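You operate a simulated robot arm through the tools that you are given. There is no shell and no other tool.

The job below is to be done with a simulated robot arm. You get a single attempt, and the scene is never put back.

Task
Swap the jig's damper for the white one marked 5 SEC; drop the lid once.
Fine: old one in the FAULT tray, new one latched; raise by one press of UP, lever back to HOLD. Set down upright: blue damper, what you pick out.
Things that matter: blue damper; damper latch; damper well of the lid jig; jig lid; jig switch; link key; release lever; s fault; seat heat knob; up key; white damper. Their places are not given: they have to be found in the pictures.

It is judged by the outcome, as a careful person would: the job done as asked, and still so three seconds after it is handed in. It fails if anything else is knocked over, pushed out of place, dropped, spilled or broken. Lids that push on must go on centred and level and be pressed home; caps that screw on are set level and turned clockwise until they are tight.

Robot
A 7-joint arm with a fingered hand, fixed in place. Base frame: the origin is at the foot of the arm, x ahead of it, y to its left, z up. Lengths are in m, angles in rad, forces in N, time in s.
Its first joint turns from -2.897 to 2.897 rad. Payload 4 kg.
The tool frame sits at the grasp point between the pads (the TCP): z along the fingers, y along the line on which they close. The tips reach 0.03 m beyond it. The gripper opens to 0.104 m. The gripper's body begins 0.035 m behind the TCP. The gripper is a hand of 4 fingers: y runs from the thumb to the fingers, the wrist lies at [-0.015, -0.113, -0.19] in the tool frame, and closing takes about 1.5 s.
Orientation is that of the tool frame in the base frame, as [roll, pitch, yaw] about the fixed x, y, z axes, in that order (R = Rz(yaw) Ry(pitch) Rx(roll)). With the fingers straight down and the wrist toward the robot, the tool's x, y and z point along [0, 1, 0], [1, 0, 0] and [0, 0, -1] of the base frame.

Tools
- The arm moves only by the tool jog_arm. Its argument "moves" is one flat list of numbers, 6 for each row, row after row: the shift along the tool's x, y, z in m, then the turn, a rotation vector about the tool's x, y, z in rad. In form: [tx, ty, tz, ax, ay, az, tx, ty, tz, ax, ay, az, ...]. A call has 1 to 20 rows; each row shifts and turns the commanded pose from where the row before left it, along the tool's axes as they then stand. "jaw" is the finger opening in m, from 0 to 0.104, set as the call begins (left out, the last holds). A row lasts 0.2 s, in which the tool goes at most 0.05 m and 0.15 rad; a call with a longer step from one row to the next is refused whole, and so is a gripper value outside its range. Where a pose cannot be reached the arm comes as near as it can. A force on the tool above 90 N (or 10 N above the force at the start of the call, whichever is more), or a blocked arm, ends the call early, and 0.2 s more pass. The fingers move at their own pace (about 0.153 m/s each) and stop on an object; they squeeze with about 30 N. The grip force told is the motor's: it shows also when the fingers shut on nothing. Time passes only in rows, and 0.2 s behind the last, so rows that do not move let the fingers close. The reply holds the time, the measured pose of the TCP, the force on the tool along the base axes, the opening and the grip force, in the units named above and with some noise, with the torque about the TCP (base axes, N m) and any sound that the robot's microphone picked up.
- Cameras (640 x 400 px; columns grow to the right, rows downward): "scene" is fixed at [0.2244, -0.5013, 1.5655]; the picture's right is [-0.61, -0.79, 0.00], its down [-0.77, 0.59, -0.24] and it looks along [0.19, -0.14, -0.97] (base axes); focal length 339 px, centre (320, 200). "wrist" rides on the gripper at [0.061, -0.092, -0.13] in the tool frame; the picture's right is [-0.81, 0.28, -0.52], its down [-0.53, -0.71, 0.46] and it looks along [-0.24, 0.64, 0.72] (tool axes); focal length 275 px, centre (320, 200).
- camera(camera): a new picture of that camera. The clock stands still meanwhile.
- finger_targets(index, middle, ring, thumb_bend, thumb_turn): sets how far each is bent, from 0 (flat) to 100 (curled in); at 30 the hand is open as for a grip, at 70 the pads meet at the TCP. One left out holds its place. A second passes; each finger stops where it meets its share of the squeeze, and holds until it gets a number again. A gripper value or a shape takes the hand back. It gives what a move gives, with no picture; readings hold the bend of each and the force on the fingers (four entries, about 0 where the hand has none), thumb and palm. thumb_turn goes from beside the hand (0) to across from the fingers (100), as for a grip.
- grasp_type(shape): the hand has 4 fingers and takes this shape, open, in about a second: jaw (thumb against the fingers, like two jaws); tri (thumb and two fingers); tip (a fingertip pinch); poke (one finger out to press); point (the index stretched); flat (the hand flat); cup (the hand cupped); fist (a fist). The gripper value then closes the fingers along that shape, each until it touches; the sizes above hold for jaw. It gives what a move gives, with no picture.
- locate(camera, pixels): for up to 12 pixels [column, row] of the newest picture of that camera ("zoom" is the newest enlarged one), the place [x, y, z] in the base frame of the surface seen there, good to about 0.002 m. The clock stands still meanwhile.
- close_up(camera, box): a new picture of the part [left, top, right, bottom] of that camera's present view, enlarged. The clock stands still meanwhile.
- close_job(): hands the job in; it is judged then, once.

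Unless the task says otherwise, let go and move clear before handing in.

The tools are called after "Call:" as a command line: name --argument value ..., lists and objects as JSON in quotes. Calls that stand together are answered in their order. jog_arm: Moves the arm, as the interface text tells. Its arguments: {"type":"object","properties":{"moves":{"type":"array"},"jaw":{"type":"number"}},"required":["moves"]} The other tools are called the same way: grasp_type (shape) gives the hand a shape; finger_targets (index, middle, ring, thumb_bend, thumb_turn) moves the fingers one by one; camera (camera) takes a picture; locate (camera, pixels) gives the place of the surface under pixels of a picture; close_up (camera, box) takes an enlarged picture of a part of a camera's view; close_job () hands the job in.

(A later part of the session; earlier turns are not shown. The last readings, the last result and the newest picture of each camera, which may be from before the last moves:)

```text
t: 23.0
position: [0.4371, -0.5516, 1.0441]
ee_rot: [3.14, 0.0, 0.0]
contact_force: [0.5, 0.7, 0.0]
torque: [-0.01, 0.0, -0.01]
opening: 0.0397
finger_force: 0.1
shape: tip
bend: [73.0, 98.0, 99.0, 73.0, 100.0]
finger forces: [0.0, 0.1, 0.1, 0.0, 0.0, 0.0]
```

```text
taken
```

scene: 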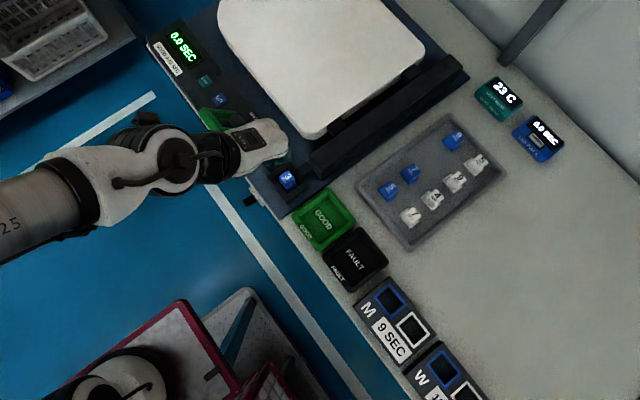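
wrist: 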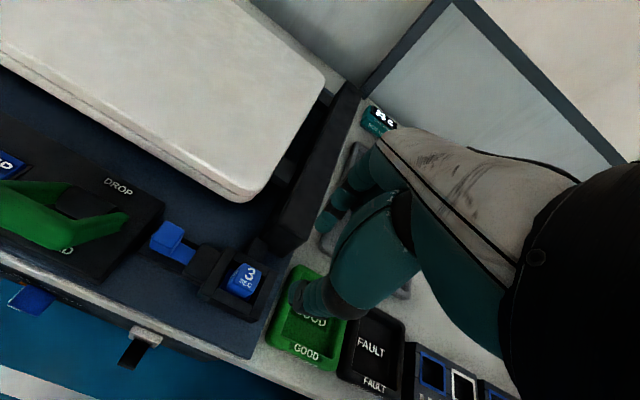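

Call:
close_up --camera "wrist" --box '[140, 190, 320, 350]'

Call:
locate --camera "scene" --pixels '[[311, 157], [318, 170], [323, 178], [312, 160], [330, 165], [340, 155]]'

Call:
locate --camera "wrist" --pixels '[[242, 276], [236, 285], [255, 275], [290, 240], [270, 235], [275, 250], [300, 225], [170, 235], [185, 255]]'

```text
2.50 times, centred on (230, 270) of wrist
```

zoom: 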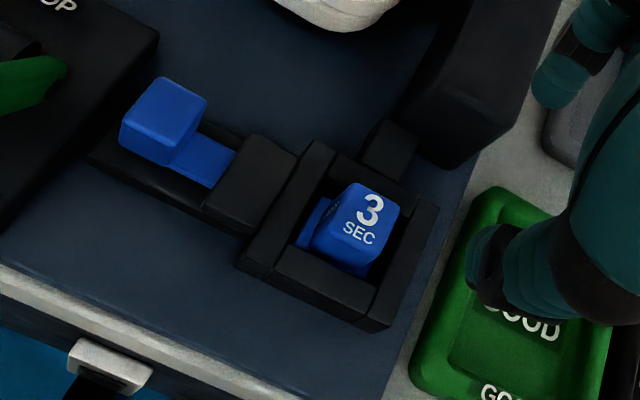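

```text
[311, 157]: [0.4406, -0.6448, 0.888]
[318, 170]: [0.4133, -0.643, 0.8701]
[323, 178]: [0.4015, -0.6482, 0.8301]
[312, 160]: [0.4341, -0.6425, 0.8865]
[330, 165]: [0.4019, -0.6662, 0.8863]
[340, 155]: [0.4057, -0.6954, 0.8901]
```

```text
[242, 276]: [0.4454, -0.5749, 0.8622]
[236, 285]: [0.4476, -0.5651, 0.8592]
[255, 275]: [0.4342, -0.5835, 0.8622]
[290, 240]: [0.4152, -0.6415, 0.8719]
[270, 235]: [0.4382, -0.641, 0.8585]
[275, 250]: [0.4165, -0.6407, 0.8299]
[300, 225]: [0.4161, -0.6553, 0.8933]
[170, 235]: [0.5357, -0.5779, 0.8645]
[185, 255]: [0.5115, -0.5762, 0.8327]
```

The tongue is withdrawn (zoom 315,220 shows only the flange) and the hinge bar's end face is at y≈-0.641, clear of my index. I'll move over the damper at (0.4435,-0.5795) and descend to z≈0.92.

Call:
jog_arm --moves '[0.0064, 0.0279, 0, 0, 0, 0, 0, 0, 0.04, 0, 0, 0, 0, 0, 0.04, 0, 0, 0, 0, 0, 0.04, 0, 0, 0, 0, 0, 0, 0, 0, 0]'

Call:
camera --camera "wrist"

Call:
camera --camera "scene"

```text
t: 24.2
position: [0.4431, -0.5793, 0.9224]
ee_rot: [3.141, 0.0, 0.003]
contact_force: [-0.8, -0.3, 0.7]
torque: [-0.02, 0.0, -0.01]
opening: 0.0402
finger_force: 0.1
shape: tip
bend: [73.0, 98.0, 99.0, 73.0, 100.0]
finger forces: [0.0, 0.0, 0.1, 0.0, 0.0, 0.1]
```

```text
taken
```

wrist: 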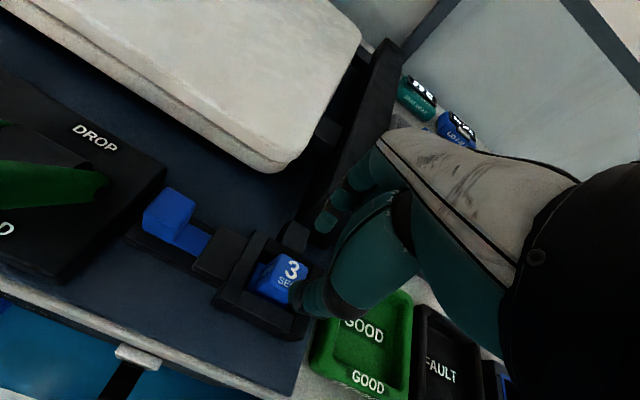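

```text
taken
```

scene: 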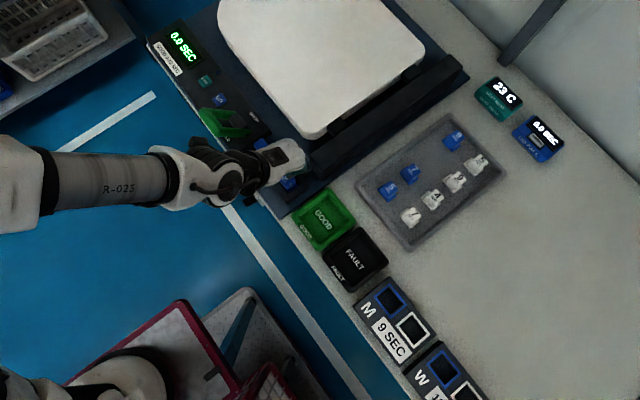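

The fingers straddle the damper (thumb at 305,295, index at 325,225). I'll descend to z≈0.870, keeping tips above the frame top at 0.838.

Call:
jog_arm --moves '[0, 0, 0.02, 0, 0, 0, 0, 0, 0.02, 0, 0, 0, 0, 0, 0.012, 0, 0, 0, 0, 0, 0, 0, 0, 0]'

Call:
camera --camera "wrist"

Call:
close_up --camera "wrist" --box '[220, 180, 400, 350]'

```text
t: 25.2
position: [0.4433, -0.5787, 0.872]
ee_rot: [3.142, 0.001, 0.0]
contact_force: [0.1, 0.4, -0.4]
torque: [0.02, 0.03, 0.01]
opening: 0.04
finger_force: 0.0
shape: tip
bend: [73.0, 98.0, 99.0, 73.0, 100.0]
finger forces: [0.1, 0.0, 0.0, 0.0, 0.0, 0.0]
```

```text
taken
```

wrist: 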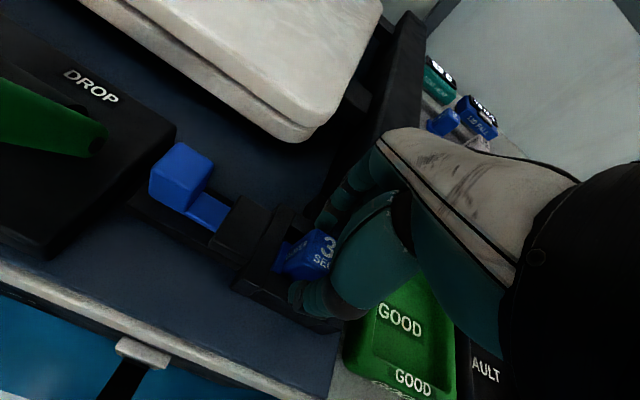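

```text
2.35 times, centred on (310, 265) of wrist
```

zoom: 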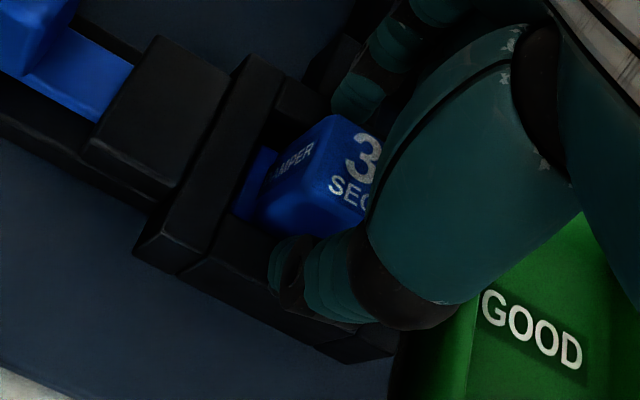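

The fingers are on both sides of the "DAMPER 3 SEC" block. I'll close on it firmly and read the forces.

Call:
jog_arm --moves '[0, 0, 0, 0, 0, 0, 0, 0, 0, 0, 0, 0, 0, 0, 0, 0, 0, 0, 0, 0, 0, 0, 0, 0, 0, 0, 0, 0, 0, 0]' --jaw 0.0

Call:
close_up --camera "wrist" --box '[220, 180, 400, 350]'

```text
t: 26.4
position: [0.4439, -0.58, 0.8724]
ee_rot: [3.141, 0.0, 0.002]
contact_force: [0.4, -0.1, 0.7]
torque: [0.01, -0.02, 0.01]
opening: 0.0227
finger_force: 29.7
shape: tip
bend: [73.0, 100.0, 100.0, 75.0, 100.0]
finger forces: [26.7, 0.0, 0.1, 0.0, 26.7, 0.0]
```

```text
2.35 times, centred on (310, 265) of wrist
```

zoom: 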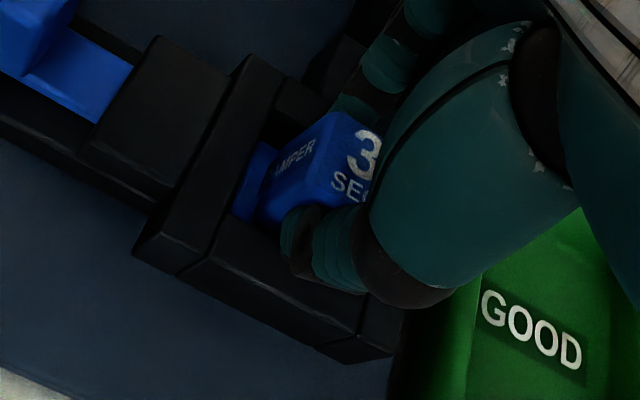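

The damper is firmly gripped (26.7 N each side, opening 0.0227). I'll lift it straight up slowly.

Call:
jog_arm --moves '[0, 0, -0.005, 0, 0, 0, 0, 0, -0.005, 0, 0, 0, 0, 0, -0.01, 0, 0, 0, 0, 0, -0.01, 0, 0, 0, 0, 0, -0.02, 0, 0, 0, 0, 0, -0.03, 0, 0, 0, 0, 0, -0.03, 0, 0, 0, 0, 0, 0, 0, 0, 0]'

Call:
camera --camera "wrist"

Call:
close_up --camera "wrist" --box '[220, 180, 400, 350]'

```text
t: 28.2
position: [0.4439, -0.5799, 0.982]
ee_rot: [3.141, -0.001, 0.001]
contact_force: [-0.3, 0.4, -0.6]
torque: [-0.01, 0.01, 0.06]
opening: 0.0227
finger_force: 30.3
shape: tip
bend: [73.0, 100.0, 100.0, 75.0, 100.0]
finger forces: [26.7, 0.1, 0.0, 0.1, 26.7, 0.0]
```

```text
taken
```

wrist: 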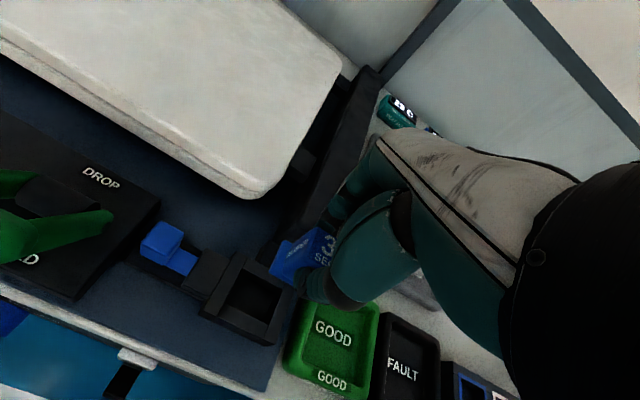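

```text
2.35 times, centred on (310, 265) of wrist
```

zoom: 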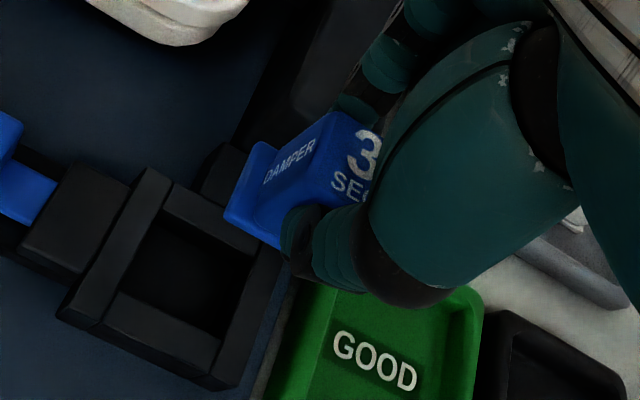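

The damper is out of the well and hangs level. I'll measure the empty well's opening and the damper's base while the view is clear.

Call:
locate --camera "zoom" --pixels '[[158, 212], [245, 248], [212, 338], [125, 295], [190, 280], [170, 260], [225, 215], [260, 230], [235, 205], [285, 240], [345, 135], [280, 250]]'

Call:
locate --camera "wrist" --pixels '[[405, 370], [335, 335], [385, 335], [435, 345], [395, 310], [440, 380], [410, 400]]'

Call:
camera --camera "scene"

```text
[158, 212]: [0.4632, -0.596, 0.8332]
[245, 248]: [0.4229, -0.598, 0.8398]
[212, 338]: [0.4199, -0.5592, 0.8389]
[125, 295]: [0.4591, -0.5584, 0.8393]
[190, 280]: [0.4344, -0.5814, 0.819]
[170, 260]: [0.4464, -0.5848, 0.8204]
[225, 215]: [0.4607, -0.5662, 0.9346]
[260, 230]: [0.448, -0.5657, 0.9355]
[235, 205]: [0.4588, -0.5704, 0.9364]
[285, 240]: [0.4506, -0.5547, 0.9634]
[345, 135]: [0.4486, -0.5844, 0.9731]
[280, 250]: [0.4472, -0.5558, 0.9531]
```

```text
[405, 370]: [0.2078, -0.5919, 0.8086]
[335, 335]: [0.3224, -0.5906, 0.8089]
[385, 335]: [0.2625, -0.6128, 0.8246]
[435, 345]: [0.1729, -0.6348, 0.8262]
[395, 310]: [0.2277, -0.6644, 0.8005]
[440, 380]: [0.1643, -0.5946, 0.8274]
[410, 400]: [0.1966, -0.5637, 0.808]
```

```text
taken
```

scene: 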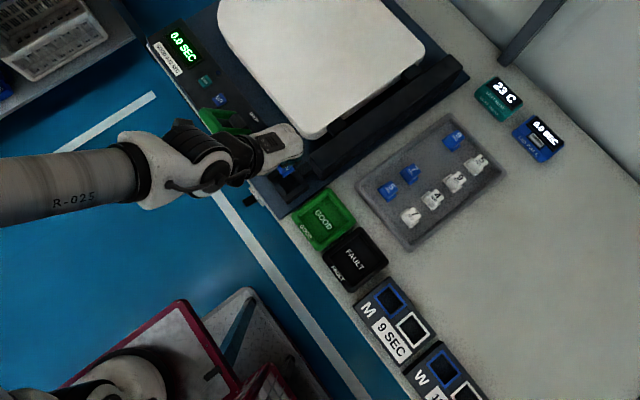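

The well opening is about x 0.4215–0.4635, y -0.598…-0.5585 with its floor at z≈0.8195; the FAULT tray floor is z≈0.8085. I'll measure the FAULT tray edges in the scene view.

Call:
close_up --camera "scene" --box '[310, 215, 400, 305]'

```text
4.44 times, centred on (355, 260) of scene
```

zoom: 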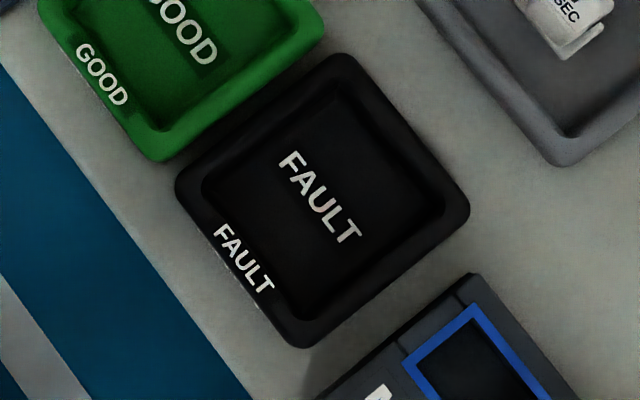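

Call:
locate --camera "zoom" --pixels '[[340, 58], [465, 210], [300, 340], [182, 180], [335, 95], [438, 208], [305, 305], [212, 185], [320, 200], [380, 170], [350, 130], [270, 220]]'

```text
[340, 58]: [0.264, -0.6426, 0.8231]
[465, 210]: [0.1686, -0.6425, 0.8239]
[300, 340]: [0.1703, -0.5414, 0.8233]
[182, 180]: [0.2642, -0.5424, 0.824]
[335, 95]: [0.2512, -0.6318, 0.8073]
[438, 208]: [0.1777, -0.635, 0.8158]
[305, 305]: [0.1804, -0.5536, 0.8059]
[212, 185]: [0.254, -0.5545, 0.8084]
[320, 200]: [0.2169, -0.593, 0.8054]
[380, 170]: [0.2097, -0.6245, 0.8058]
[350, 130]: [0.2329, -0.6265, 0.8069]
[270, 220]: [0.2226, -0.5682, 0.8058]
```

FAULT tray inner floor spans x 0.18–0.252, y -0.633…-0.554 at z≈0.806, rim 0.825. I'll raise, turn to yaw π/2 (easier reach there), and carry the damper above (0.217,-0.600).

Call:
jog_arm --moves '[0, 0, -0.035, 0, 0, 0, 0, 0, -0.035, 0, 0, 0, 0, 0, 0, 0, 0, -0.1428, 0, 0, 0, 0, 0, -0.1428, 0, 0, 0, 0, 0, -0.1428, 0, 0, 0, 0, 0, -0.1428, 0, 0, 0, 0, 0, -0.1428, 0, 0, 0, 0, 0, -0.1428, 0, 0, 0, 0, 0, -0.1428, 0, 0, 0, 0, 0, -0.1428, 0, 0, 0, 0, 0, -0.1428, 0, 0, 0, 0, 0, -0.1428, 0, 0, 0, 0, 0, -0.1428, -0.0033, -0.0378, 0, 0, 0, 0, -0.0033, -0.0378, 0, 0, 0, 0, -0.0033, -0.0378, 0, 0, 0, 0, -0.0033, -0.0378, 0, 0, 0, 0, -0.0033, -0.0378, 0, 0, 0, 0, -0.0033, -0.0378, 0, 0, 0, 0, 0, 0, 0, 0, 0, 0]'

Call:
camera --camera "wrist"

Call:
camera --camera "scene"

```text
t: 32.4
position: [0.216, -0.599, 1.0537]
ee_rot: [3.14, 0.0, 1.572]
contact_force: [0.3, 0.3, -1.2]
torque: [0.02, -0.01, -0.01]
opening: 0.0228
finger_force: 30.1
shape: tip
bend: [73.0, 100.0, 100.0, 75.0, 100.0]
finger forces: [26.8, 0.0, 0.0, 0.0, 26.8, 0.0]
```

```text
taken
```

wrist: 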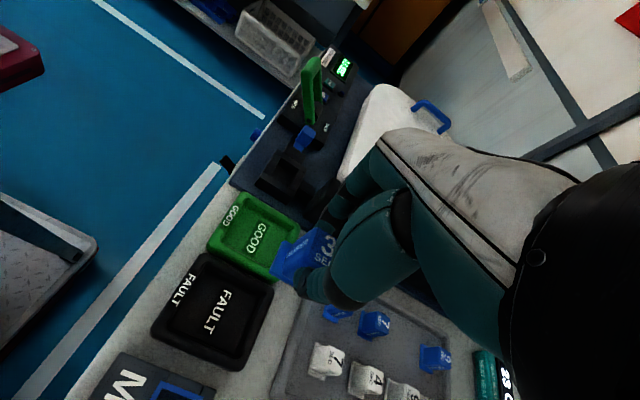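

```text
taken
```

scene: 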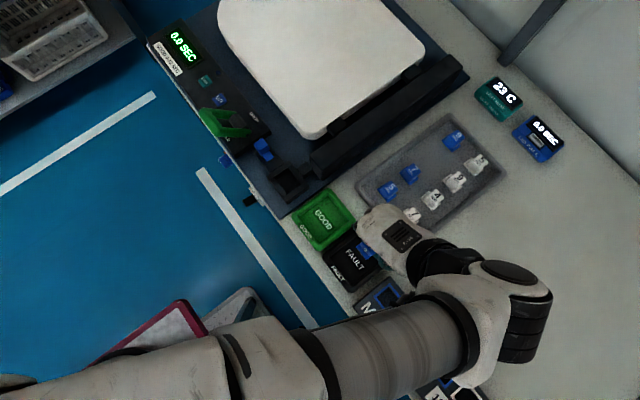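

The damper is above the FAULT tray and level. I'll descend to z≈0.90 first and check clearance.

Call:
jog_arm --moves '[-0.001, 0.001, 0.04, 0, 0, 0, 0, 0, 0.04, 0, 0, 0, 0, 0, 0.04, 0, 0, 0, 0, 0, 0.034, 0, 0, 0, 0, 0, 0, 0, 0, 0]'

Call:
camera --camera "wrist"

Call:
camera --camera "scene"

```text
t: 33.6
position: [0.2172, -0.6002, 0.897]
ee_rot: [3.141, 0.0, 1.571]
contact_force: [-0.4, -0.3, -0.7]
torque: [0.04, -0.03, 0.03]
opening: 0.0232
finger_force: 30.1
shape: tip
bend: [73.0, 100.0, 100.0, 75.0, 100.0]
finger forces: [26.8, 0.0, 0.0, 0.1, 26.7, 0.0]
```

```text
taken
```

wrist: 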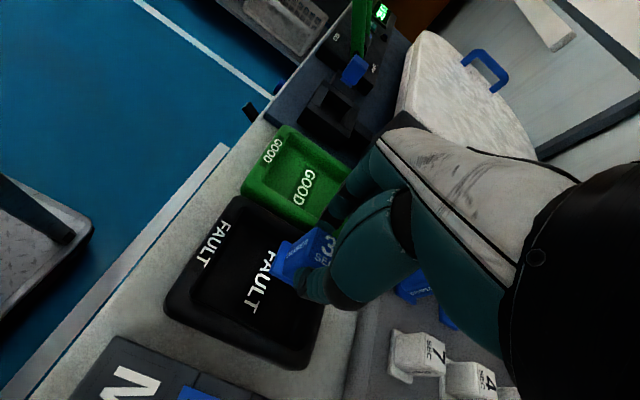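

```text
taken
```

scene: 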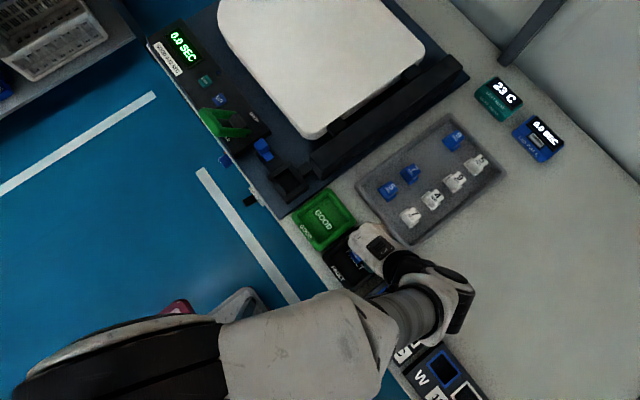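

The damper bottom is at ~0.8445, centred over the tray floor (wrist view 300,260). I'll lower 0.034 and then creep until contact.

Call:
jog_arm --moves '[0, 0, 0.01, 0, 0, 0, 0, 0, 0.01, 0, 0, 0, 0, 0, 0.008, 0, 0, 0, 0, 0, 0.005, 0, 0, 0, 0, 0, 0, 0, 0, 0]'

Call:
close_up --camera "wrist" --box '[200, 180, 400, 360]'

```text
t: 34.8
position: [0.218, -0.6006, 0.8647]
ee_rot: [3.141, 0.002, 1.573]
contact_force: [0.2, -0.8, -0.2]
torque: [-0.01, 0.0, -0.02]
opening: 0.023
finger_force: 29.8
shape: tip
bend: [73.0, 100.0, 100.0, 75.0, 100.0]
finger forces: [26.8, 0.1, 0.1, 0.1, 26.7, 0.0]
```

```text
2.22 times, centred on (300, 270) of wrist
```

zoom: 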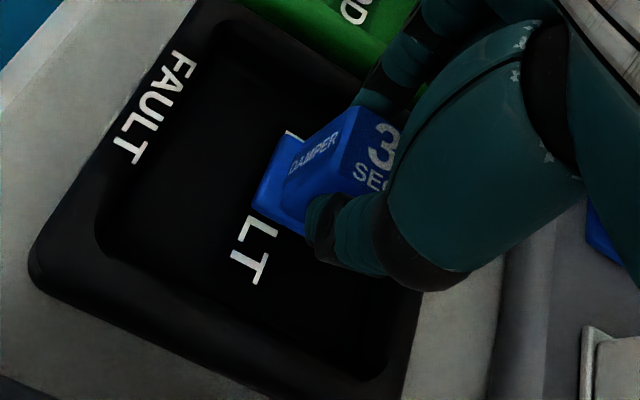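

The damper base is a few millimetres above the tray floor. I'll creep down by 1–2 mm steps until a contact force shows.

Call:
jog_arm --moves '[0, 0, 0.0015, 0, 0, 0, 0, 0, 0.0015, 0, 0, 0, 0, 0, 0.0015, 0, 0, 0, 0, 0, 0, 0, 0, 0]'

```text
t: 35.8
position: [0.2178, -0.5994, 0.8603]
ee_rot: [3.141, 0.0, 1.573]
contact_force: [-0.7, 0.0, -1.4]
torque: [-0.03, 0.03, 0.02]
opening: 0.0232
finger_force: 29.9
shape: tip
bend: [73.0, 100.0, 100.0, 75.0, 100.0]
finger forces: [26.8, 0.0, 0.0, 0.0, 26.7, 0.0]
```

Call:
jog_arm --moves '[0, 0, 0.0015, 0, 0, 0, 0, 0, 0.001, 0, 0, 0, 0, 0, 0, 0, 0, 0]'

```text
t: 36.6
position: [0.2172, -0.5998, 0.8593]
ee_rot: [-3.141, 0.001, 1.571]
contact_force: [-1.7, 0.7, 12.0]
torque: [0.02, -0.02, 0.0]
opening: 0.0236
finger_force: 30.2
shape: tip
bend: [73.0, 100.0, 100.0, 75.0, 100.0]
finger forces: [28.7, 0.0, 0.0, 0.0, 30.1, 0.0]
```

Contact at 12 N: the damper is on the tray floor. I'll ease up 1 mm, open, then look before lifting.

Call:
jog_arm --moves '[0, 0, -0.001, 0, 0, 0, 0, 0, 0, 0, 0, 0, 0, 0, 0, 0, 0, 0, 0, 0, 0, 0, 0, 0, 0, 0, 0, 0, 0, 0]' --jaw 0.045

Call:
close_up --camera "wrist" --box '[200, 180, 400, 360]'

```text
t: 37.8
position: [0.2178, -0.6, 0.8584]
ee_rot: [-3.141, 0.001, 1.571]
contact_force: [0.4, 0.1, -0.6]
torque: [0.0, 0.0, -0.02]
opening: 0.0447
finger_force: 0.1
shape: tip
bend: [73.0, 98.0, 99.0, 72.0, 100.0]
finger forces: [0.0, 0.0, 0.0, 0.0, 0.0, 0.1]
```

```text
2.22 times, centred on (300, 270) of wrist
```

zoom: 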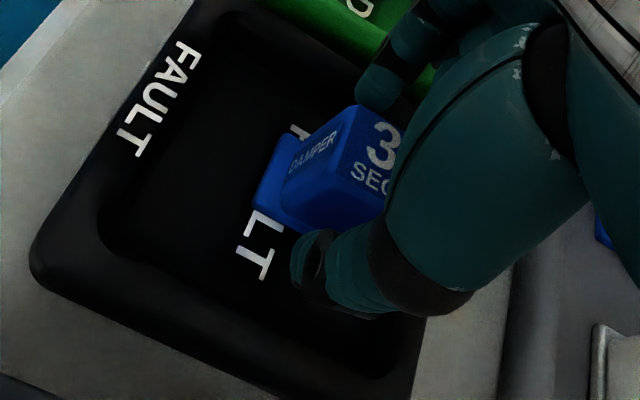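

The fingers are free of the damper, which stands upright in the FAULT tray. I'll lift straight up and check.

Call:
jog_arm --moves '[0, 0, -0.01, 0, 0, 0, 0, 0, -0.02, 0, 0, 0, 0, 0, -0.03, 0, 0, 0, 0, 0, -0.04, 0, 0, 0, 0, 0, -0.045, 0, 0, 0, 0, 0, -0.045, 0, 0, 0, 0, 0, 0, 0, 0, 0]'

Call:
camera --camera "wrist"

```text
t: 39.4
position: [0.2172, -0.5997, 1.0485]
ee_rot: [3.14, 0.0, 1.572]
contact_force: [0.5, 0.3, -0.1]
torque: [-0.01, 0.0, 0.03]
opening: 0.0448
finger_force: 0.0
shape: tip
bend: [73.0, 98.0, 99.0, 72.0, 100.0]
finger forces: [0.1, 0.0, 0.0, 0.1, 0.0, 0.0]
```

```text
taken
```

wrist: 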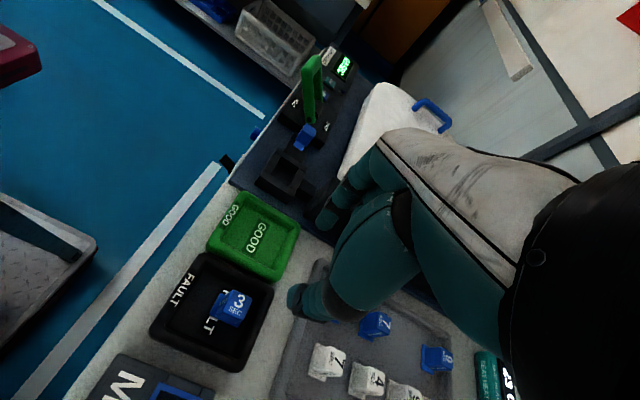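

The blue damper stands upright in the FAULT tray (232,307). Next I'll measure the white 5 SEC damper's position and yaw precisely.

Call:
close_up --camera "scene" --box '[455, 140, 495, 180]'

```text
10.00 times, centred on (475, 160) of scene
```

zoom: 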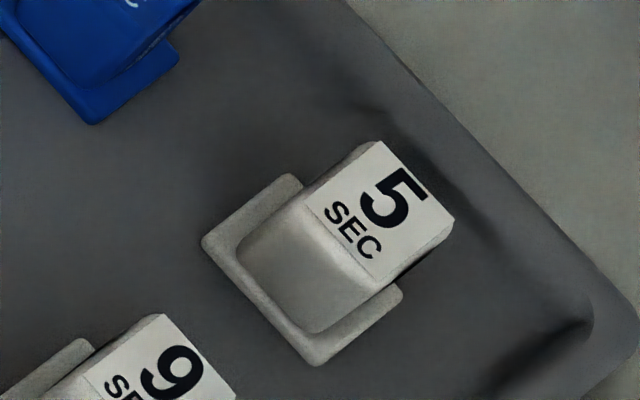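

Call:
locate --camera "zoom" --pixels '[[375, 145], [448, 222], [380, 278], [308, 208], [205, 243], [290, 180], [315, 358], [400, 295], [240, 250], [318, 325], [380, 210], [500, 200]]'

Call:
locate --camera "zoom" --pixels '[[225, 235], [300, 335], [265, 200], [360, 325], [560, 300], [430, 90], [200, 330], [540, 270], [450, 150], [590, 330], [270, 290], [130, 270]]'

```text
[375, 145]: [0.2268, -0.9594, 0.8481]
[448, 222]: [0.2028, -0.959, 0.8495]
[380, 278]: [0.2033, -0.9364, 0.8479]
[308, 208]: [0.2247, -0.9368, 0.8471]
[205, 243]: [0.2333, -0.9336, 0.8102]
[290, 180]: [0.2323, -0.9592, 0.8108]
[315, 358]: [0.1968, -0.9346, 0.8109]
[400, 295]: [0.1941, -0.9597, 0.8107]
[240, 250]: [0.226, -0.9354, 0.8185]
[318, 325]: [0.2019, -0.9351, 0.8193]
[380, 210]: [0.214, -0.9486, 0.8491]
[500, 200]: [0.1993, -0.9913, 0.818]
```

```text
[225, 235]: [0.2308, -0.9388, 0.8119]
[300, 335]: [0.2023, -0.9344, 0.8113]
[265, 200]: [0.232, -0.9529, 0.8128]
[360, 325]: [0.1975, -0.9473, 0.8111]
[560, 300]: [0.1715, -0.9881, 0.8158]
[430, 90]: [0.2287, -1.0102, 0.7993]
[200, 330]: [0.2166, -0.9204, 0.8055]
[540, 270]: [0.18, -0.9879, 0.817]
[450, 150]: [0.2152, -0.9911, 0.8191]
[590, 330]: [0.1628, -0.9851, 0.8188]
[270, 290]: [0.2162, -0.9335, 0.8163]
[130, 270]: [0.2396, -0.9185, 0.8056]
```

White 5 SEC is centred at (0.2143,-0.948), top z≈0.848, aligned with the axes (flanges along ±x), same as the well orientation. I'll move over the tray, turn to yaw 0 and go above it.

Call:
jog_arm --moves '[-0.05, 0, 0, 0, 0, 0, -0.05, 0, 0, 0, 0, 0, -0.05, 0, 0, 0, 0, 0, -0.05, 0, 0, 0, 0, 0, 0, 0, 0, 0, 0, 0.1428, 0, 0, 0, 0, 0, 0.1428, 0, 0, 0, 0, 0, 0.1428, 0, 0, 0, 0, 0, 0.1428, 0, 0, 0, 0, 0, 0.1428, 0, 0, 0, 0, 0, 0.1428, 0, 0, 0, 0, 0, 0.1428, 0, 0, 0, 0, 0, 0.1428, 0, 0, 0, 0, 0, 0.1428, 0, 0, 0, 0, 0, 0.1428, 0, 0, 0, 0, 0, 0.1428, 0, 0.037, 0, 0, 0, 0, 0, 0.037, 0, 0, 0, 0, 0, 0.037, 0, 0, 0, 0, -0.003, 0.037, 0, 0, 0, 0, 0, 0, 0, 0, 0, 0]'

Call:
camera --camera "wrist"

Call:
camera --camera "scene"

```text
t: 43.6
position: [0.2138, -0.9466, 1.048]
ee_rot: [-3.141, 0.002, 0.001]
contact_force: [0.0, 0.8, 0.0]
torque: [0.01, -0.03, 0.0]
opening: 0.045
finger_force: 0.0
shape: tip
bend: [73.0, 98.0, 99.0, 72.0, 100.0]
finger forces: [0.0, 0.1, 0.1, 0.0, 0.0, 0.1]
```

```text
taken
```

wrist: 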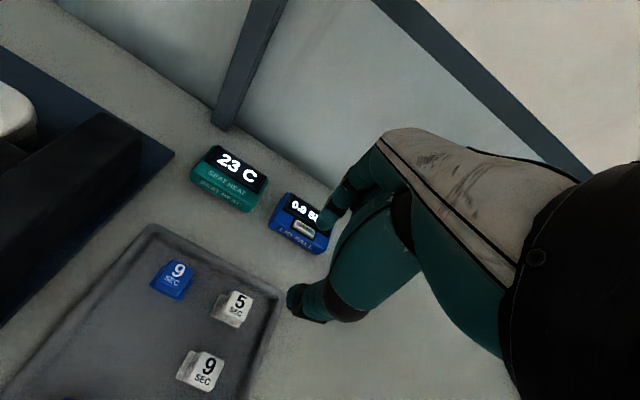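

```text
taken
```

scene: 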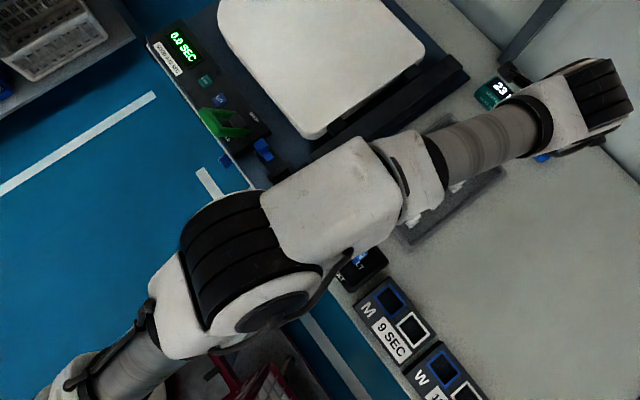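

The hand is above the tray; white 5 is at (233,307), and the LID FALL box is at (300,222). I'll check the box's position for clearance.

Call:
locate --camera "wrist" --pixels '[[270, 225], [320, 248], [300, 235], [285, 200], [233, 305], [238, 297], [212, 370], [330, 215], [200, 190], [255, 210]]'

Call:
close_up --camera "wrist" --box '[180, 160, 360, 340]'

```text
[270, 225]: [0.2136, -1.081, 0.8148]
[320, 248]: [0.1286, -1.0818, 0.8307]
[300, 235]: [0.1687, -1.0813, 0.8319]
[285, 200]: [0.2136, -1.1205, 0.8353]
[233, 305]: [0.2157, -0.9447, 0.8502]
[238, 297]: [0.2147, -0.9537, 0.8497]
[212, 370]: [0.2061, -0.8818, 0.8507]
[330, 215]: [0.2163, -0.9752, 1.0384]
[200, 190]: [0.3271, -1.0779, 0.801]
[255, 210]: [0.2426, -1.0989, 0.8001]
```

```text
2.22 times, centred on (270, 250) of wrist
```

zoom: 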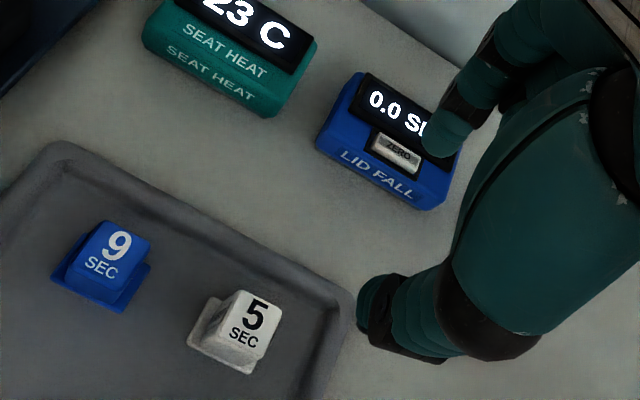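

The LID FALL box is well away (y<-1.08). I'll descend over the white 5 to z≈0.90 and check alignment.

Call:
jog_arm --moves '[0.0005, 0.0014, 0.04, 0, 0, 0, 0, 0, 0.04, 0, 0, 0, 0, 0, 0.04, 0, 0, 0, 0, 0, 0.028, 0, 0, 0, 0, 0, 0, 0, 0, 0]'

Call:
camera --camera "wrist"

Call:
close_up --camera "wrist" --box '[220, 180, 400, 360]'

```text
t: 44.8
position: [0.2157, -0.9488, 0.9016]
ee_rot: [-3.141, 0.0, 0.001]
contact_force: [-0.4, -0.1, 0.0]
torque: [0.01, 0.01, 0.0]
opening: 0.045
finger_force: 0.0
shape: tip
bend: [73.0, 98.0, 99.0, 72.0, 100.0]
finger forces: [0.0, 0.0, 0.1, 0.0, 0.0, 0.0]
```

```text
taken
```

wrist: 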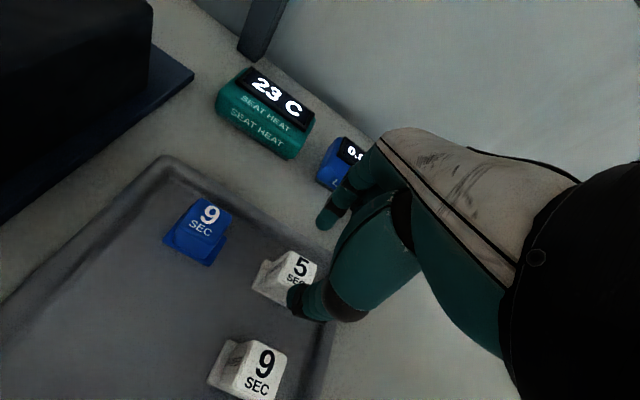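

```text
2.22 times, centred on (310, 270) of wrist
```

zoom: 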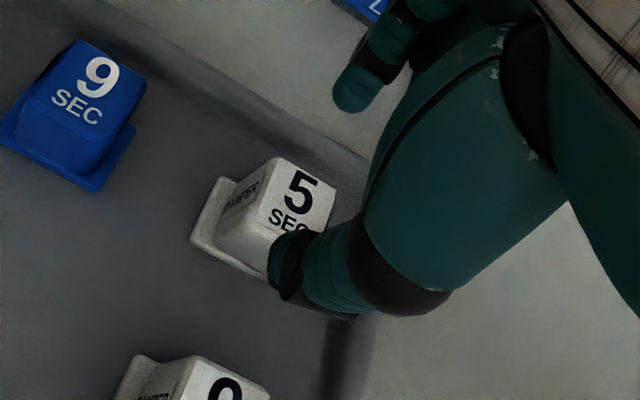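

The fingers straddle the white 5 with the neighbour 9 clear. I'll descend to z≈0.859.

Call:
jog_arm --moves '[-0.0008, 0, 0.015, 0, 0, 0, 0, 0, 0.015, 0, 0, 0, 0, 0, 0.0125, 0, 0, 0, 0, 0, 0, 0, 0, 0]'

Call:
close_up --camera "wrist" --box '[220, 180, 400, 360]'

```text
t: 45.8
position: [0.2142, -0.9493, 0.8583]
ee_rot: [3.14, 0.001, 0.002]
contact_force: [-0.7, 0.4, 0.3]
torque: [-0.01, 0.03, 0.0]
opening: 0.0449
finger_force: 0.1
shape: tip
bend: [73.0, 98.0, 99.0, 72.0, 100.0]
finger forces: [0.1, 0.0, 0.0, 0.0, 0.1, 0.0]
```

```text
2.22 times, centred on (310, 270) of wrist
```

zoom: 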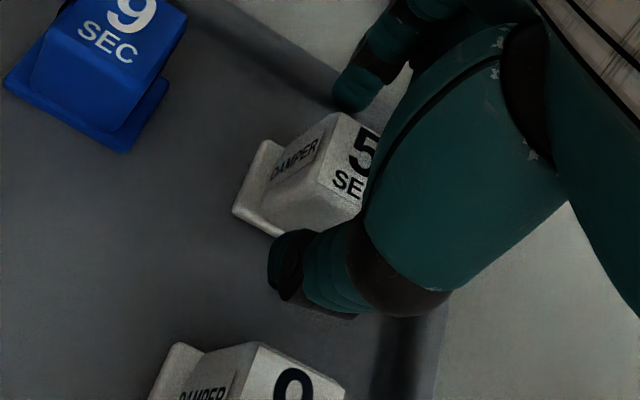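

The white 5 SEC block sits between thumb and index. I'll close firmly.

Call:
jog_arm --moves '[0, 0, 0, 0, 0, 0, 0, 0, 0, 0, 0, 0, 0, 0, 0, 0, 0, 0, 0, 0, 0, 0, 0, 0, 0, 0, 0, 0, 0, 0]' --jaw 0.0

Call:
close_up --camera "wrist" --box '[220, 180, 400, 360]'

```text
t: 47.0
position: [0.2146, -0.9495, 0.8584]
ee_rot: [-3.14, 0.0, 0.001]
contact_force: [-0.6, 0.0, 0.4]
torque: [0.01, 0.02, -0.02]
opening: 0.0219
finger_force: 29.7
shape: tip
bend: [73.0, 100.0, 100.0, 74.0, 100.0]
finger forces: [27.0, 0.0, 0.1, 0.0, 26.9, 0.0]
```

```text
2.22 times, centred on (310, 270) of wrist
```

zoom: 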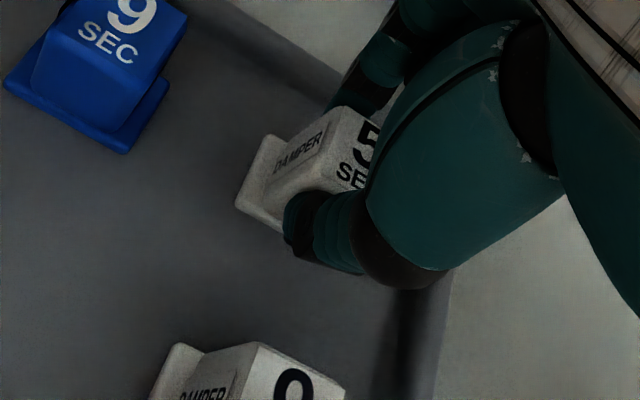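

Gripped at 27 N per side. I'll lift straight up and check it hangs level.

Call:
jog_arm --moves '[0, 0, -0.005, 0, 0, 0, 0, 0, -0.01, 0, 0, 0, 0, 0, -0.02, 0, 0, 0, 0, 0, -0.035, 0, 0, 0, 0, 0, -0.04, 0, 0, 0, 0, 0, -0.04, 0, 0, 0, 0, 0, -0.04, 0, 0, 0, 0, 0, 0, 0, 0, 0]'

Call:
camera --camera "wrist"

```text
t: 48.8
position: [0.2147, -0.9497, 1.05]
ee_rot: [3.141, 0.0, 0.001]
contact_force: [0.4, -0.3, -1.2]
torque: [0.01, -0.01, 0.02]
opening: 0.022
finger_force: 29.9
shape: tip
bend: [73.0, 100.0, 100.0, 74.0, 100.0]
finger forces: [27.0, 0.0, 0.0, 0.0, 27.0, 0.0]
```

```text
taken
```

wrist: 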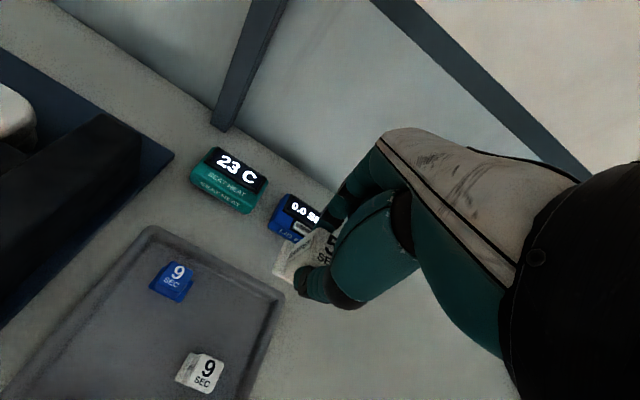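

The white damper is held upright. I'll carry it at z≈1.05 to above the well (0.4425,-0.579).

Call:
jog_arm --moves '[0.0228, -0.0371, 0, 0, 0, 0, 0.0228, -0.0371, 0, 0, 0, 0, 0.0228, -0.0371, 0, 0, 0, 0, 0.0228, -0.0371, 0, 0, 0, 0, 0.0228, -0.0371, 0, 0, 0, 0, 0.0228, -0.0371, 0, 0, 0, 0, 0.0228, -0.0371, 0, 0, 0, 0, 0.0228, -0.0371, 0, 0, 0, 0, 0.0228, -0.0371, 0, 0, 0, 0, 0.0228, -0.0366, 0, 0, 0, 0, 0, 0, 0, 0, 0, 0]'

Call:
camera --camera "wrist"

Call:
camera --camera "scene"

```text
t: 51.2
position: [0.4413, -0.5792, 1.0483]
ee_rot: [3.141, 0.0, -0.001]
contact_force: [0.0, -1.0, -0.6]
torque: [0.01, 0.03, 0.0]
opening: 0.0216
finger_force: 29.8
shape: tip
bend: [73.0, 100.0, 100.0, 75.0, 100.0]
finger forces: [26.9, 0.0, 0.1, 0.0, 27.0, 0.0]
```

```text
taken
```

wrist: 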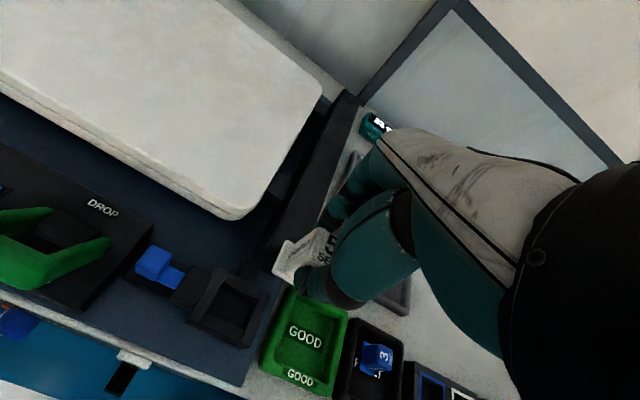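

```text
taken
```

scene: 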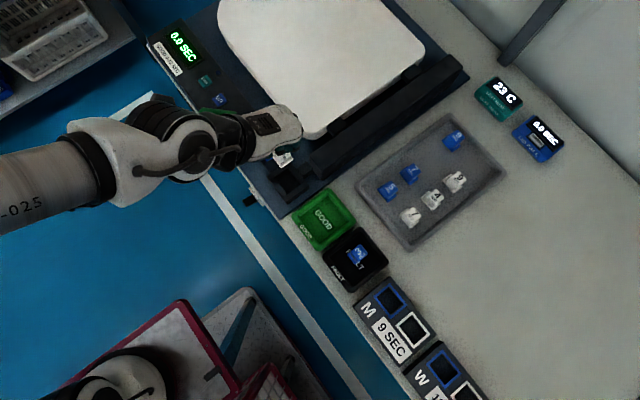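

The well is empty and visible at (228,308) in the wrist view. I'll measure its inner edges precisely from both cameras.

Call:
close_up --camera "scene" --box '[265, 150, 315, 200]'

Call:
close_up --camera "wrist" --box '[180, 230, 360, 360]'

```text
8.00 times, centred on (290, 175) of scene
```

zoom: 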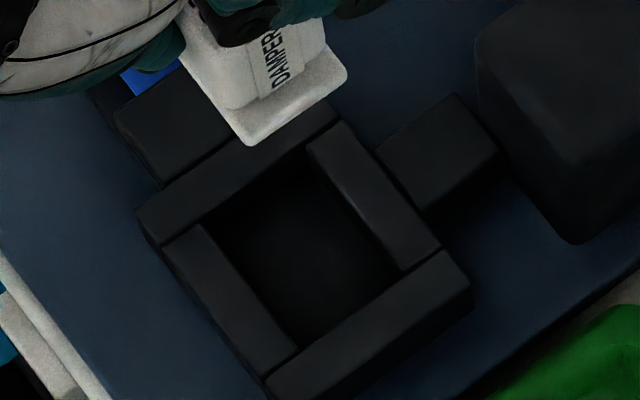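

```text
3.08 times, centred on (270, 295) of wrist
```

zoom: 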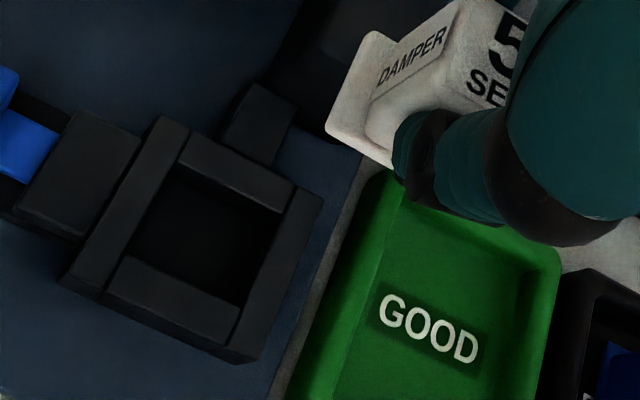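

Call:
locate --camera "zoom" --pixels '[[136, 220], [142, 222], [148, 226], [256, 262], [262, 265], [268, 268], [230, 186], [228, 192], [180, 285], [182, 278], [200, 235], [185, 282]]'

Call:
locate --camera "zoom" --pixels '[[335, 125], [375, 35], [345, 140], [360, 148], [332, 115], [370, 32], [395, 155], [440, 35], [455, 5]]'

Call:
close_up --camera "scene" --box '[265, 150, 315, 200]'

Call:
locate --camera "zoom" --pixels '[[240, 172], [250, 182], [258, 190], [345, 300], [350, 305], [360, 312], [232, 268], [240, 264], [250, 258], [350, 215], [358, 210], [366, 206]]'

```text
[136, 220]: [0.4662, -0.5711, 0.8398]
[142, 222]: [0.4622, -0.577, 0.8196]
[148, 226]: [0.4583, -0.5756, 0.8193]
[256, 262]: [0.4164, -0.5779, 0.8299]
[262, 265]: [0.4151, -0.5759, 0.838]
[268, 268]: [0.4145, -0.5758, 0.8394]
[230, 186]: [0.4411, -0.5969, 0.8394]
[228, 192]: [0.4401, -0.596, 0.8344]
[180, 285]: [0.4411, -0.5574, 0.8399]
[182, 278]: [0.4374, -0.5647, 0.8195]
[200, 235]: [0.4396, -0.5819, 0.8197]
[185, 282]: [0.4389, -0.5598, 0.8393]
```

```text
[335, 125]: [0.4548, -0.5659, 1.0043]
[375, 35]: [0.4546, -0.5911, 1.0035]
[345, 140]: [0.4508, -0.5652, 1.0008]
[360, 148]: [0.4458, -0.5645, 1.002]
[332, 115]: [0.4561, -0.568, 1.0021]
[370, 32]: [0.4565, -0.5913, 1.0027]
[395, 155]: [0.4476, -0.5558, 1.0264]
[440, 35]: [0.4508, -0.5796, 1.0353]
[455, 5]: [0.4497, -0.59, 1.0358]
```

```text
8.00 times, centred on (290, 175) of scene
```

zoom: 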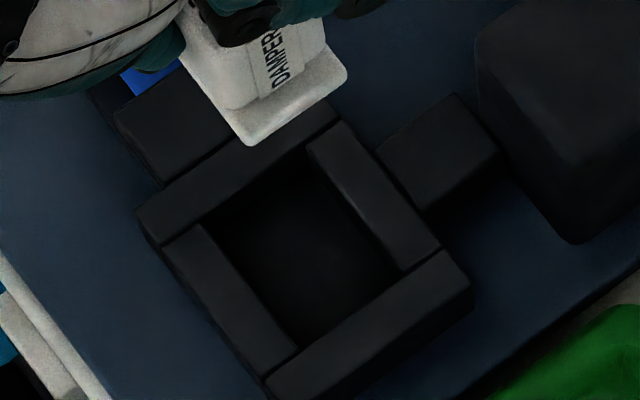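

```text
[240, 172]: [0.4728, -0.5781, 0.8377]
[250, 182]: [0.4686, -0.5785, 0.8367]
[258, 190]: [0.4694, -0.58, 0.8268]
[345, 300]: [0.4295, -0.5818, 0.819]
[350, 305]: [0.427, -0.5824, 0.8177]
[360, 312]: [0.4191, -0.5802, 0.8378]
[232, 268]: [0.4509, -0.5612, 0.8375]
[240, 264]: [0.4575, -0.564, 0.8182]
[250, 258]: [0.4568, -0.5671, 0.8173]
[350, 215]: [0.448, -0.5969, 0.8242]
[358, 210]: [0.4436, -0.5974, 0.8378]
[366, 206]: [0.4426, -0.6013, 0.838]
```

The well opening is about x 0.4175–0.4675, y -0.597…-0.5605 (centre 0.4425,-0.579), so the base (0.038×0.025) has ~6 mm margin each way. I'll descend to just above the frame and check.

Call:
jog_arm --moves '[0.001, 0, 0.035, 0, 0, 0, 0, 0, 0.035, 0, 0, 0, 0, 0, 0.035, 0, 0, 0, 0, 0, 0.035, 0, 0, 0, 0, 0, 0, 0, 0, 0]'

Call:
camera --camera "wrist"

Call:
close_up --camera "wrist" --box '[200, 190, 380, 360]'

```text
t: 52.4
position: [0.4431, -0.5793, 0.9081]
ee_rot: [-3.141, 0.0, 0.001]
contact_force: [0.4, -0.4, -0.3]
torque: [0.0, 0.02, -0.03]
opening: 0.0218
finger_force: 29.9
shape: tip
bend: [73.0, 100.0, 100.0, 75.0, 100.0]
finger forces: [26.9, 0.0, 0.1, 0.0, 26.9, 0.0]
```

```text
taken
```

wrist: 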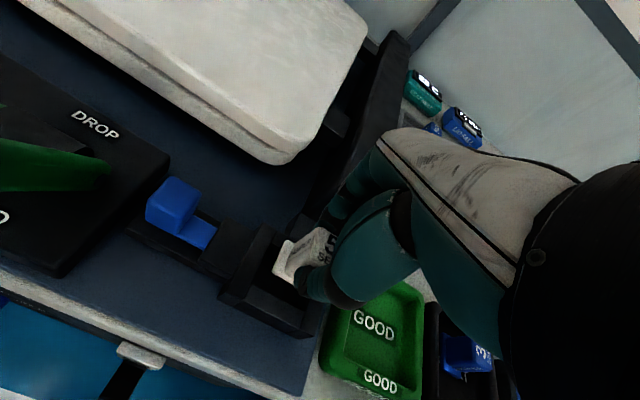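

```text
2.35 times, centred on (290, 275) of wrist
```

zoom: 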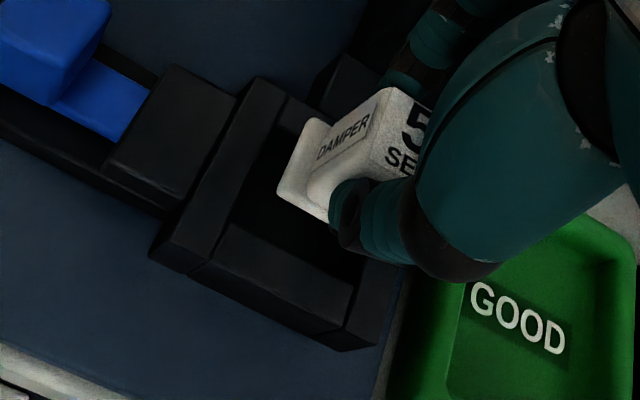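

The damper's base is over the opening. I'll lower it in small steps, watching for contact.

Call:
jog_arm --moves '[0, 0, 0.008, 0, 0, 0, 0, 0, 0.008, 0, 0, 0, 0, 0, 0.006, 0, 0, 0, 0, 0, 0.006, 0, 0, 0, 0, 0, 0, 0, 0, 0]'

Call:
close_up --camera "wrist" --box '[200, 190, 380, 360]'

```text
t: 53.6
position: [0.4443, -0.5781, 0.8802]
ee_rot: [-3.141, 0.0, 0.003]
contact_force: [-0.9, -0.8, 0.3]
torque: [-0.05, 0.01, 0.0]
opening: 0.0219
finger_force: 29.8
shape: tip
bend: [73.0, 100.0, 100.0, 75.0, 100.0]
finger forces: [26.9, 0.1, 0.1, 0.0, 26.9, 0.1]
```

```text
2.35 times, centred on (290, 275) of wrist
```

zoom: 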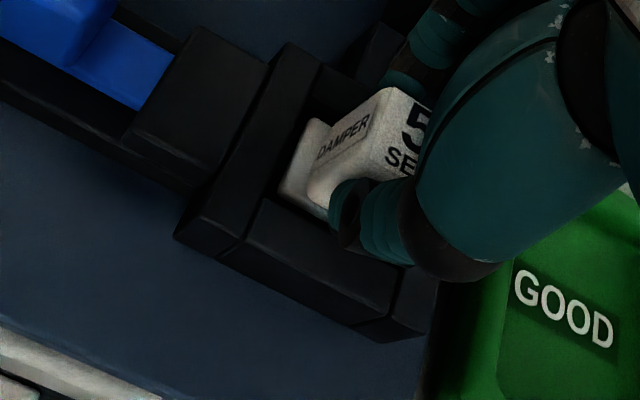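

The base has entered the well freely, with no contact force. I'll creep down the last few millimetres.

Call:
jog_arm --moves '[0, 0, 0.002, 0, 0, 0, 0, 0, 0.002, 0, 0, 0, 0, 0, 0.0015, 0, 0, 0, 0, 0, 0, 0, 0, 0]'

```text
t: 54.6
position: [0.4437, -0.5784, 0.8744]
ee_rot: [-3.141, 0.0, 0.001]
contact_force: [0.3, 0.7, -0.4]
torque: [0.0, -0.01, -0.01]
opening: 0.022
finger_force: 30.6
shape: tip
bend: [73.0, 100.0, 100.0, 75.0, 100.0]
finger forces: [26.9, 0.0, 0.0, 0.1, 27.0, 0.0]
```

Call:
jog_arm --moves '[0, 0, 0.0015, 0, 0, 0, 0, 0, 0.001, 0, 0, 0, 0, 0, 0.001, 0, 0, 0, 0, 0, 0, 0, 0, 0]'

```text
t: 55.6
position: [0.445, -0.5785, 0.8714]
ee_rot: [-3.141, -0.001, 0.001]
contact_force: [1.1, 0.0, 0.6]
torque: [-0.01, -0.02, 0.0]
opening: 0.0217
finger_force: 29.7
shape: tip
bend: [73.0, 100.0, 100.0, 75.0, 100.0]
finger forces: [27.0, 0.0, 0.0, 0.0, 26.9, 0.0]
```

Call:
jog_arm --moves '[0, 0, 0.001, 0, 0, 0, 0, 0, 0.001, 0, 0, 0, 0, 0, 0, 0, 0, 0]'

```text
t: 56.4
position: [0.4435, -0.5796, 0.8703]
ee_rot: [3.14, 0.0, 0.0]
contact_force: [-0.3, 1.0, 10.8]
torque: [-0.01, -0.05, -0.02]
opening: 0.0218
finger_force: 30.1
shape: tip
bend: [73.0, 100.0, 100.0, 75.0, 100.0]
finger forces: [34.4, 0.0, 0.0, 0.1, 32.8, 0.0]
```

Contact at 10.8 N: the damper is seated on the well floor. I'll ease off 1 mm and open the fingers.

Call:
jog_arm --moves '[0, 0, -0.001, 0, 0, 0, 0, 0, 0, 0, 0, 0, 0, 0, 0, 0, 0, 0, 0, 0, 0, 0, 0, 0, 0, 0, 0, 0, 0, 0]' --jaw 0.04

Call:
close_up --camera "wrist" --box '[200, 190, 380, 360]'

```text
t: 57.6
position: [0.444, -0.5781, 0.8704]
ee_rot: [3.141, -0.001, 0.001]
contact_force: [-0.4, 0.8, 0.1]
torque: [0.02, 0.08, -0.02]
opening: 0.0399
finger_force: 0.1
shape: tip
bend: [73.0, 98.0, 99.0, 73.0, 100.0]
finger forces: [0.0, 0.1, 0.0, 0.1, 0.0, 0.1]
```

```text
2.35 times, centred on (290, 275) of wrist
```

zoom: 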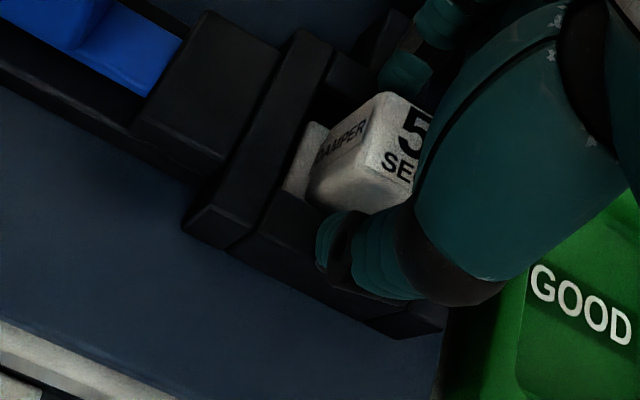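

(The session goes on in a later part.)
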